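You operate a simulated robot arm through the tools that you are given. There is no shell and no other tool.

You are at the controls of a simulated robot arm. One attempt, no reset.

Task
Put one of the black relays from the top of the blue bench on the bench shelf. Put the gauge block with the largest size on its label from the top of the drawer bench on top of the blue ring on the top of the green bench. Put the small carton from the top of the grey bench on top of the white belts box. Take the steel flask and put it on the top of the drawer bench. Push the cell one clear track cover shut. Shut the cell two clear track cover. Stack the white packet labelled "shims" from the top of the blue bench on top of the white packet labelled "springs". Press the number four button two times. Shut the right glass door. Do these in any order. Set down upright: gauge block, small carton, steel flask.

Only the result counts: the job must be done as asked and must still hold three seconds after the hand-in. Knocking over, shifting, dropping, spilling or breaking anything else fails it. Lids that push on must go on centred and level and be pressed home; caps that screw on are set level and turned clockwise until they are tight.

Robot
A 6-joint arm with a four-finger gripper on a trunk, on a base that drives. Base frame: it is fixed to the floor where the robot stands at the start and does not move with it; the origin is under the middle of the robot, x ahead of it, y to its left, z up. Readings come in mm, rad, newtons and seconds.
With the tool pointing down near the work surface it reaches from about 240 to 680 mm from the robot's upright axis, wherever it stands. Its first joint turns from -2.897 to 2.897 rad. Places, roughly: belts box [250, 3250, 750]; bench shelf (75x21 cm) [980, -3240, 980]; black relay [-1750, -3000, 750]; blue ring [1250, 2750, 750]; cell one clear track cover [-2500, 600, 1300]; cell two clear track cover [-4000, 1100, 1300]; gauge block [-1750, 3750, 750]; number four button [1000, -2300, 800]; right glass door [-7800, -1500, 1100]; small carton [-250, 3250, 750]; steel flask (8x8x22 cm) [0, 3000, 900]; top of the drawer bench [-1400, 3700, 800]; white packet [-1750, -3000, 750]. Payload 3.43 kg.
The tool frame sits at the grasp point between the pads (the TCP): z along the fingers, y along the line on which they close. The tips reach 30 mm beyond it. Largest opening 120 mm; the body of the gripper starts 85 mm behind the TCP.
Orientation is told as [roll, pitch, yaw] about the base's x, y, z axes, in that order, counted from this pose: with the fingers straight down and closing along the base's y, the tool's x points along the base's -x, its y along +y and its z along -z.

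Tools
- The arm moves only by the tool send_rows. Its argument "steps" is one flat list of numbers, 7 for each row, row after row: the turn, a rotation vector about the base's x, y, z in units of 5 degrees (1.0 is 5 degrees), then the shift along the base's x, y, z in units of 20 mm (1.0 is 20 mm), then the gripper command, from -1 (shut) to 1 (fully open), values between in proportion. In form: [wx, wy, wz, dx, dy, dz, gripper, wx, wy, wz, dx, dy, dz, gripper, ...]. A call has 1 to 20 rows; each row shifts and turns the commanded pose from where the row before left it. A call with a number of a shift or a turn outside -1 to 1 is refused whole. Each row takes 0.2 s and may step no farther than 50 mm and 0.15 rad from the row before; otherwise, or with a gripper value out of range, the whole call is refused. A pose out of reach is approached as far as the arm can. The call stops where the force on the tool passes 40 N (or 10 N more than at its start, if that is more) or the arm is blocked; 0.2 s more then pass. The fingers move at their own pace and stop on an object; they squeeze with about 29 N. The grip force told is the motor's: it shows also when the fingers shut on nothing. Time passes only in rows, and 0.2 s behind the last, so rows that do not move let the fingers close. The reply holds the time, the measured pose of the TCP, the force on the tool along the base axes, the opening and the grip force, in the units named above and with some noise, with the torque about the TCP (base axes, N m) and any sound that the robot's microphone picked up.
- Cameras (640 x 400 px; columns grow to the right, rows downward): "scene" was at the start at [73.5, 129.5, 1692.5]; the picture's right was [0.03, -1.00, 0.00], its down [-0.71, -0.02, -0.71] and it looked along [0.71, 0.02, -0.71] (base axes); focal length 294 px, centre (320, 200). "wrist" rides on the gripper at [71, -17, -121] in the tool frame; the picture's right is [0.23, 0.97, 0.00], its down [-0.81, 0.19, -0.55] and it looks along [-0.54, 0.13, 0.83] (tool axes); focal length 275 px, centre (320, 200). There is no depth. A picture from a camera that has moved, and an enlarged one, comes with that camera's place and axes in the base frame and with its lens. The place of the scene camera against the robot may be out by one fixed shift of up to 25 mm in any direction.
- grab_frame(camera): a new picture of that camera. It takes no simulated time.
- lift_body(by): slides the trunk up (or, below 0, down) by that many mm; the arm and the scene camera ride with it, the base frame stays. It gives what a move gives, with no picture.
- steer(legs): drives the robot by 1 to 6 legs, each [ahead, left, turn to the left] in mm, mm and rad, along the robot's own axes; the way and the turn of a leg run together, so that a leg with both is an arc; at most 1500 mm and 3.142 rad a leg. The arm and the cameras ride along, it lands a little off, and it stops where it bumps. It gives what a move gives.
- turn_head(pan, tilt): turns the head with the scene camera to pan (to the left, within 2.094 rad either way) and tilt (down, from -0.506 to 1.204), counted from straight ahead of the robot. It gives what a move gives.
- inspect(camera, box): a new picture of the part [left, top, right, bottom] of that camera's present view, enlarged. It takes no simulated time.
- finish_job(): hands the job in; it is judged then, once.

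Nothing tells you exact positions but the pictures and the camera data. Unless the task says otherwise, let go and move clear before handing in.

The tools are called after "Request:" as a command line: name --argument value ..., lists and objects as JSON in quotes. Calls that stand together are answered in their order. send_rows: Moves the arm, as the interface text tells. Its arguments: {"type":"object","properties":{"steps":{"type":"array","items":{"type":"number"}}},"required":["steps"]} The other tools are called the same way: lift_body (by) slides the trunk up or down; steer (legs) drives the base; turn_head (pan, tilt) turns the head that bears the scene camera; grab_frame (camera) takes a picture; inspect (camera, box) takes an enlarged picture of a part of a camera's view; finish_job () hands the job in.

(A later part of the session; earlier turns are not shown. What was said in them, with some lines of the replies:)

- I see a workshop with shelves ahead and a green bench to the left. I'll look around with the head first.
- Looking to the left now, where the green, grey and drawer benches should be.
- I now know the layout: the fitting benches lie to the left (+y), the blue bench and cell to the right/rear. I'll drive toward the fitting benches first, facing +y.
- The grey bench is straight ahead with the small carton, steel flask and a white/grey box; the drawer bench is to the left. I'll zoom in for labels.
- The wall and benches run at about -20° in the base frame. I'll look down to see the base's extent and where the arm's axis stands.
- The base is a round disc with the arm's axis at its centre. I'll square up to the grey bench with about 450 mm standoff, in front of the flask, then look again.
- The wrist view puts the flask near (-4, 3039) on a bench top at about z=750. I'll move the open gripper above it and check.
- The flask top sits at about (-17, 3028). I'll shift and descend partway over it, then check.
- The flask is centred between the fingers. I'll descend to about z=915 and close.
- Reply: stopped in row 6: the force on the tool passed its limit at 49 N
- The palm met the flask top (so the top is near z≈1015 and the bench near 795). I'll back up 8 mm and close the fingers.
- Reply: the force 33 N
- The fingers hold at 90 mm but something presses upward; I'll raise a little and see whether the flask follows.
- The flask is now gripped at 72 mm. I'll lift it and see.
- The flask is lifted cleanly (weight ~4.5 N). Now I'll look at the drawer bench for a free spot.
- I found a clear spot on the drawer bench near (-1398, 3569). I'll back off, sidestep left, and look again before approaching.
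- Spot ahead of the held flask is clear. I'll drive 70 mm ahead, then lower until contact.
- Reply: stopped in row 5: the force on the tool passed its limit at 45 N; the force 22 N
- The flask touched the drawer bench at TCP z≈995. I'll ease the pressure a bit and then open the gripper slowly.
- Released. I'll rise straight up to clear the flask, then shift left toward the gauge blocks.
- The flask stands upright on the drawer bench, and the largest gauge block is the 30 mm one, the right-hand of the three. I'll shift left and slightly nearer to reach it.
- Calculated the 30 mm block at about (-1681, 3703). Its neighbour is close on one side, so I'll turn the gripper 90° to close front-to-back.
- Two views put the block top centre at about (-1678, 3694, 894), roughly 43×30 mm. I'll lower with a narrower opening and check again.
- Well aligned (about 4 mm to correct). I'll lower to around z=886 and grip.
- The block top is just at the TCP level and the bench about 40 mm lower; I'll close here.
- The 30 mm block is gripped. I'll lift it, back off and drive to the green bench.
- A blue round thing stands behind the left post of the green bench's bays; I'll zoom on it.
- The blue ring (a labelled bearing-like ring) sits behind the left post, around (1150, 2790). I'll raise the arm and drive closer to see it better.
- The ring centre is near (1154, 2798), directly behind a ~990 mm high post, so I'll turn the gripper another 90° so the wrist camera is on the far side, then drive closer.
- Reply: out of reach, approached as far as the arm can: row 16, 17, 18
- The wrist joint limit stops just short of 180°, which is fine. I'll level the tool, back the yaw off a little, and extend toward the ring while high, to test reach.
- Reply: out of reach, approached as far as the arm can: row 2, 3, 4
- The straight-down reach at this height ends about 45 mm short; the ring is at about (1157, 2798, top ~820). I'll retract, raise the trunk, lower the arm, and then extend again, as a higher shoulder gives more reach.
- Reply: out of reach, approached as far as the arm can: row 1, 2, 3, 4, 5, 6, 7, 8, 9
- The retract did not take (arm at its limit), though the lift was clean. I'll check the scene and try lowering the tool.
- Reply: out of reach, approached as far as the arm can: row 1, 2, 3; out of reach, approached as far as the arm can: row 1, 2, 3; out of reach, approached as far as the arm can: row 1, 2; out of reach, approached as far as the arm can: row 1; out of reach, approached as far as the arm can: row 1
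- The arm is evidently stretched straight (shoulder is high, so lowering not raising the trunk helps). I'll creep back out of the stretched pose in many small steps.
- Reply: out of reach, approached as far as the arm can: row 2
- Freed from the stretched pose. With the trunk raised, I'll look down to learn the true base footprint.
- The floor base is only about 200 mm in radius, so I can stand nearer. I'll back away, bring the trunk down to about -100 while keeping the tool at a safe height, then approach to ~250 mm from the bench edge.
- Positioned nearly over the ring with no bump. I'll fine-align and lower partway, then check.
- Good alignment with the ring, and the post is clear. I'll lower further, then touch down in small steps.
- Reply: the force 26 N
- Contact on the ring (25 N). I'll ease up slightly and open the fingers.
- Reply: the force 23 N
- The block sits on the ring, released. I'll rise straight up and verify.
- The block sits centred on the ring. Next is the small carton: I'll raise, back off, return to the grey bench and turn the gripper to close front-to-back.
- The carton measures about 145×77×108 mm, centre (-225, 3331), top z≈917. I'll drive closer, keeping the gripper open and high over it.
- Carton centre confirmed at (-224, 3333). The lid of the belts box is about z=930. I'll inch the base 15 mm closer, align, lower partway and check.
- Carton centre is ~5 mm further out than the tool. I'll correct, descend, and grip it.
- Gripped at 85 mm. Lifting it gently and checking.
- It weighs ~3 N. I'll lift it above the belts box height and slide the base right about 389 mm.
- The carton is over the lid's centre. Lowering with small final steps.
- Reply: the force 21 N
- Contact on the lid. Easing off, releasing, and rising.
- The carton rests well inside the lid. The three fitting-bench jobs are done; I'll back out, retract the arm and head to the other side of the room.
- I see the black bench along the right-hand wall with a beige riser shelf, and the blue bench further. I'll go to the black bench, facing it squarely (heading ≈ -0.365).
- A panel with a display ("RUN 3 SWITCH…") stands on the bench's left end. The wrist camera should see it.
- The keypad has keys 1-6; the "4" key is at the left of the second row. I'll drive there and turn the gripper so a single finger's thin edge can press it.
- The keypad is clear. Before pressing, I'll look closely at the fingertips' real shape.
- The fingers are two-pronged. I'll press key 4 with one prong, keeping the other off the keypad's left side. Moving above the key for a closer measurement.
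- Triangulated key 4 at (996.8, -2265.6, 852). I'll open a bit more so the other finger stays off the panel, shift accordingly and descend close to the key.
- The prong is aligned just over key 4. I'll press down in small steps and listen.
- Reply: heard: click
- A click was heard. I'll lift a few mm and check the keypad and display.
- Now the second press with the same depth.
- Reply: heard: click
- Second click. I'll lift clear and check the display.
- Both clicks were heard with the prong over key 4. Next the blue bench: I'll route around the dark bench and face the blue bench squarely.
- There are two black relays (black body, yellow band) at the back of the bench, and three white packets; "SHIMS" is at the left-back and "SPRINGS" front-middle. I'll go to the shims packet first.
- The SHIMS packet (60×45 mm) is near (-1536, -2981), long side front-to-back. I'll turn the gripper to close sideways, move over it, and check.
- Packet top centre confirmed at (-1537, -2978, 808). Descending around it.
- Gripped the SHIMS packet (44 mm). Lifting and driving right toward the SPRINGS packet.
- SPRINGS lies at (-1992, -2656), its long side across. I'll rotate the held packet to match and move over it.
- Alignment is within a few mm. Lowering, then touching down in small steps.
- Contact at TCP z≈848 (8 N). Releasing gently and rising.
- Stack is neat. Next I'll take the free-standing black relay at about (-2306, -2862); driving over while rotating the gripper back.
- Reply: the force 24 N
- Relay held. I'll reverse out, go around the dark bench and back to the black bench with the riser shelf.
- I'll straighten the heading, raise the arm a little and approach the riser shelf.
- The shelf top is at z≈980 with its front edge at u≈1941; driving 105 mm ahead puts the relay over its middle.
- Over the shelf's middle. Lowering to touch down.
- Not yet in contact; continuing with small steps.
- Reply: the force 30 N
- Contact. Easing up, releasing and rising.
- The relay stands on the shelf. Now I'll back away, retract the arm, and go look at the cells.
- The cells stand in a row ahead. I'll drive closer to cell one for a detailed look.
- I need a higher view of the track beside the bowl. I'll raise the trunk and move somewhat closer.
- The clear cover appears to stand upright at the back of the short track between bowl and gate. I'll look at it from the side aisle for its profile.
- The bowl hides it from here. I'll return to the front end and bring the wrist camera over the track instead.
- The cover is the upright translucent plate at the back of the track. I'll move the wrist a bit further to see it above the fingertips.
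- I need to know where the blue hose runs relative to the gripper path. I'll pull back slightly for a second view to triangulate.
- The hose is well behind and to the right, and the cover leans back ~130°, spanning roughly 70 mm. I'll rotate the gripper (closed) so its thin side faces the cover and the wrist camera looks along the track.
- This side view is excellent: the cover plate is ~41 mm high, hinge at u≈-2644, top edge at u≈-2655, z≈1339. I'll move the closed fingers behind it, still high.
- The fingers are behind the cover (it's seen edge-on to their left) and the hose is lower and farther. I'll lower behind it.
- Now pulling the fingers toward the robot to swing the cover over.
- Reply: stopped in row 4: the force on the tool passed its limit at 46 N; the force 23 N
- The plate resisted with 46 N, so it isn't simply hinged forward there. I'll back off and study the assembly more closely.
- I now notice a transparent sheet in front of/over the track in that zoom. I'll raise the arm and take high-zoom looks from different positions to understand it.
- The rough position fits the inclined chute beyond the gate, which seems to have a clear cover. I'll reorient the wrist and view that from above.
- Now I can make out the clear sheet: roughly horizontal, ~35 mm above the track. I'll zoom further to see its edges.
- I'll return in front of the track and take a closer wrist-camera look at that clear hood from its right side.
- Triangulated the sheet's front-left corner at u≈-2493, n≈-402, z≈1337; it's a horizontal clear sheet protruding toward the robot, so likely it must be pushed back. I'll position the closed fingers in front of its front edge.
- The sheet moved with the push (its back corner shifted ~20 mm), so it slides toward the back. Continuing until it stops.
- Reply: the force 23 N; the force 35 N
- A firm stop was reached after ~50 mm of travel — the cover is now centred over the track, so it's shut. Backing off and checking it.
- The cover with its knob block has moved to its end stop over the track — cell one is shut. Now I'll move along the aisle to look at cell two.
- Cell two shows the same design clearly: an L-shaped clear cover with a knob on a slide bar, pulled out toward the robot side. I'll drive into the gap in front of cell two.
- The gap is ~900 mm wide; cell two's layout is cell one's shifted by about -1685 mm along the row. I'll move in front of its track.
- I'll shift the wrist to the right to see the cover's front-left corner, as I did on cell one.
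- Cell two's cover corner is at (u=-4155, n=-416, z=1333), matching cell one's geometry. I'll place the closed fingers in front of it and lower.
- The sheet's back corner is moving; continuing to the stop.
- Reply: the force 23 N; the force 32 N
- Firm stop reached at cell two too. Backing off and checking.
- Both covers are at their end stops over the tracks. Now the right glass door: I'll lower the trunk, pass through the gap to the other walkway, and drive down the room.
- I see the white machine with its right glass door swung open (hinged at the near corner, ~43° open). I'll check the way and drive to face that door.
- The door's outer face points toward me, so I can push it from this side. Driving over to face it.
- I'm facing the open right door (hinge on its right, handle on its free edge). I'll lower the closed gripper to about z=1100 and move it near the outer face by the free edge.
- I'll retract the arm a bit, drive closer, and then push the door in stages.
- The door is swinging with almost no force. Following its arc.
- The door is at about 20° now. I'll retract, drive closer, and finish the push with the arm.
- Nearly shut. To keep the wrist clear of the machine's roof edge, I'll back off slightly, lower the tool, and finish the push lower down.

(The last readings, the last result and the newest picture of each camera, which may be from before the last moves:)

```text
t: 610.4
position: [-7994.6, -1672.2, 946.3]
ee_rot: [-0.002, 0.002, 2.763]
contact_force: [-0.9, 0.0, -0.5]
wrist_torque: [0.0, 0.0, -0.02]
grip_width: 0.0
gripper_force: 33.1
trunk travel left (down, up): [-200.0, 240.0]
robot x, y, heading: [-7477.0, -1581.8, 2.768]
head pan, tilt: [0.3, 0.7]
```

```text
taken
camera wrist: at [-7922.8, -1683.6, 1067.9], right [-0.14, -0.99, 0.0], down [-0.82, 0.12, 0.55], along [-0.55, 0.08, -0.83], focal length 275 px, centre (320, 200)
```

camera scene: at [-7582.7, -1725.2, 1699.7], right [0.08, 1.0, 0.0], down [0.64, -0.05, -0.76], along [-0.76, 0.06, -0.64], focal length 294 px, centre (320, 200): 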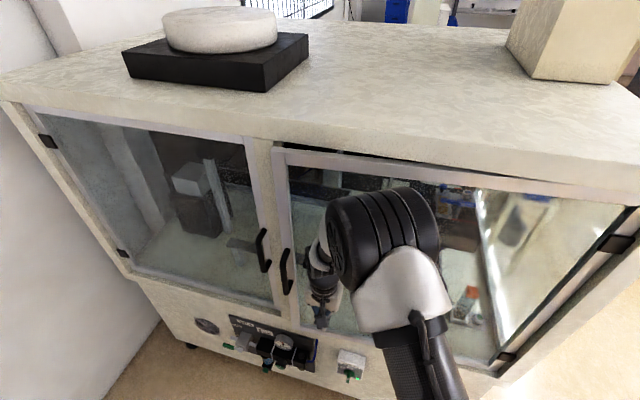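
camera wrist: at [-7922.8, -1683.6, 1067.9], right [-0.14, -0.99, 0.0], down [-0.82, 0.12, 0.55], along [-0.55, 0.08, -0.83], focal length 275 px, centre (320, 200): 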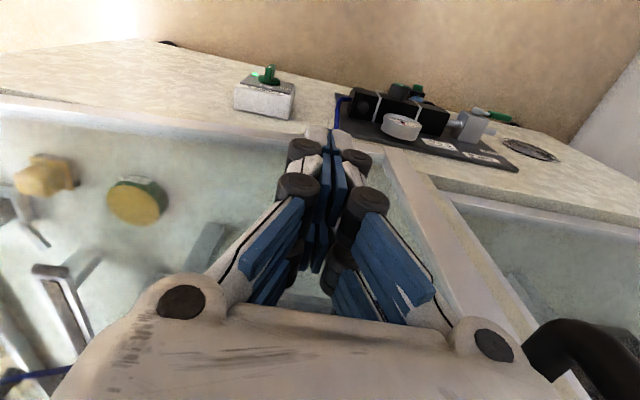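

Request:
send_rows --steps '[0, 0, 0, -0.45, 0.15, 0, -1, 0, 0, 0, -0.45, 0.15, 0, -1, 0, 0, 0, -0.45, 0.15, 0, -1]'

Request:
send_rows --steps '[0, 0, 0, -0.3, 0.11, 0, -1, 0, 0, 0, -0.3, 0.11, 0, -1]'

Request:
send_rows --steps '[0, 0, 0, -0.3, 0.11, 0, -1, 0, 0, 0, -0.3, 0.11, 0, -1]'

Request:
grab_frame --camera "scene"

```text
t: 611.1
position: [-8021.5, -1662.0, 947.1]
ee_rot: [-0.002, 0.0, 2.764]
contact_force: [0.0, 0.1, -1.2]
wrist_torque: [0.01, 0.01, -0.02]
grip_width: 0.1
gripper_force: 33.3
trunk travel left (down, up): [-200.0, 240.0]
robot x, y, heading: [-7472.4, -1579.1, 2.767]
head pan, tilt: [0.3, 0.7]
```

```text
t: 611.8
position: [-8034.5, -1658.5, 946.9]
ee_rot: [-0.002, 0.0, 2.765]
contact_force: [0.2, 0.1, 0.1]
wrist_torque: [-0.01, -0.01, 0.01]
grip_width: 0.2
gripper_force: 33.7
trunk travel left (down, up): [-200.0, 240.0]
robot x, y, heading: [-7476.6, -1581.5, 2.768]
head pan, tilt: [0.3, 0.7]
```

```text
t: 612.4
position: [-8038.1, -1656.4, 946.4]
ee_rot: [-0.005, 0.005, 2.763]
contact_force: [31.2, -8.5, 0.1]
wrist_torque: [1.09, 4.14, 0.33]
grip_width: 0.2
gripper_force: 33.2
trunk travel left (down, up): [-200.0, 240.0]
robot x, y, heading: [-7475.3, -1578.2, 2.768]
head pan, tilt: [0.3, 0.7]
```

```text
taken
camera scene: at [-7576.4, -1726.8, 1700.0], right [0.07, 1.0, 0.0], down [0.64, -0.05, -0.77], along [-0.77, 0.06, -0.64], focal length 294 px, centre (320, 200)
```

scene: 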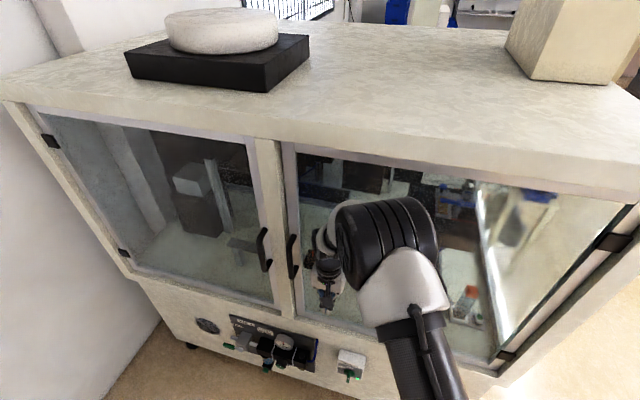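

The right door is flush with the left one and pushing back with 31 N — it's closed. Backing off and verifying it stays shut.

Request:
send_rows --steps '[0, 0, 0, 0.5, -0.18, 0, -1, 0, 0, 0, 0.93, -0.35, 0, -1, 0, 0, 0, 0.93, -0.35, 0, -1, 0, 0, 0, 0.93, -0.35, 0, -1, 0, 0, 0, 0.93, -0.35, 0, -1, 0, 0, 0, 0.93, -0.35, 0, -1, 0, 0, 0, 0.93, -0.35, 0, -1, 0, 0, 0, 0.93, -0.35, 0, -1, 0, 0, 0, 0.93, -0.35, 0, -1, 0, 0, 0, 0.93, -0.35, 0, -1]'

Request:
steer --legs '[[-350, 0, 0], [0, -500, 0]]'

Request:
turn_head --pan 0.4 --tilt 0.5

Request:
grab_frame --camera "scene"

Request:
inspect --camera "scene" --box '[80, 80, 340, 300]'

```text
t: 614.5
position: [-7868.4, -1721.4, 947.3]
ee_rot: [-0.003, 0.001, 2.765]
contact_force: [-0.6, -0.3, 0.5]
wrist_torque: [0.01, -0.01, 0.01]
grip_width: 0.0
gripper_force: 33.5
trunk travel left (down, up): [-200.0, 240.0]
robot x, y, heading: [-7476.5, -1580.6, 2.765]
head pan, tilt: [0.3, 0.7]
```

```text
t: 619.4
position: [-7357.5, -1385.4, 945.8]
ee_rot: [0.001, 0.0, 2.755]
contact_force: [-0.2, 0.2, -0.4]
wrist_torque: [0.0, 0.01, -0.02]
grip_width: 0.1
gripper_force: 33.1
trunk travel left (down, up): [-200.0, 240.0]
robot x, y, heading: [-6963.4, -1252.4, 2.757]
head pan, tilt: [0.3, 0.7]
```

```text
t: 620.1
position: [-7358.2, -1384.8, 947.2]
ee_rot: [-0.002, -0.001, 2.754]
contact_force: [0.1, 0.4, 0.3]
wrist_torque: [0.01, -0.03, -0.03]
grip_width: 0.0
gripper_force: 33.3
trunk travel left (down, up): [-200.0, 240.0]
robot x, y, heading: [-6965.6, -1248.1, 2.756]
head pan, tilt: [0.4, 0.499]
```

```text
taken
camera scene: at [-7078.1, -1400.9, 1717.4], right [-0.01, 1.0, 0.0], down [0.48, 0.01, -0.88], along [-0.88, -0.01, -0.48], focal length 294 px, centre (320, 200)
```

scene: 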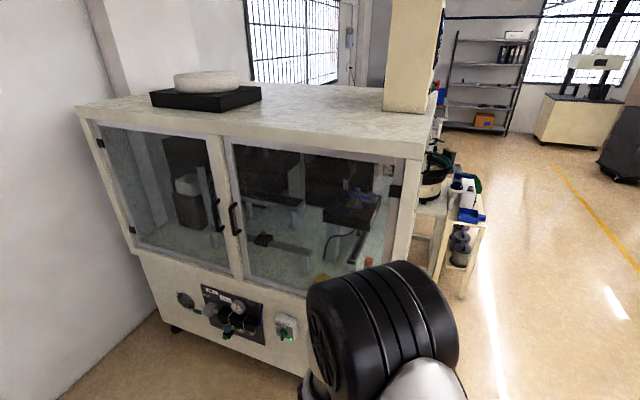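

```text
1.82 times, centred on (210, 190) of scene
camera zoom: at [-7078.1, -1400.9, 1717.4], right [-0.01, 1.0, 0.0], down [0.48, 0.01, -0.88], along [-0.88, -0.01, -0.48], focal length 534 px, centre (520, 218)
```

zoom: 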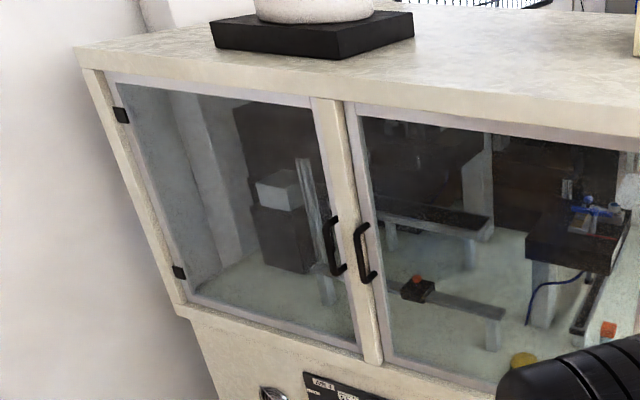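

The right door is flush and stays shut. All tasks are complete: flask, gauge block, carton, relay, packets, button presses, both covers and the door. I'm handing in.

Request:
finish_job

```text
The job is handed in.
```

I've handed the job in with all nine tasks carried out. The hand-in gave no pass or fail, so the list below rests on what I saw, felt and heard.

- **Steel flask:** stands upright on the drawer bench, seen again later from across the room.
- **Gauge block:** the 30 mm block has the largest label. It rests centred and upright on the blue ring on the green bench.
- **Small carton:** sits upright on the belts box lid, well inside the edges.
- **"Shims" packet:** stacked on the "springs" packet, with their long sides lined up.
- **Black relay:** stands on the bench shelf, about mid-depth.
- **Number four button:** pressed twice, with a click heard each time. The panel display did not change, so the only evidence that both presses landed on "4" is the finger's position over that key.
- **Cell one cover:** pushed back about 50 mm until it hit a firm stop over the track.
- **Cell two cover:** pushed to the same kind of firm stop.
- **Right glass door:** closed flush with the left door, and still shut after I backed away.

**Unplanned contact:** while working out how cell one's cover moves, I pushed a fixed plate behind the track with about 46 N. The plate did not move, and I saw no damage.
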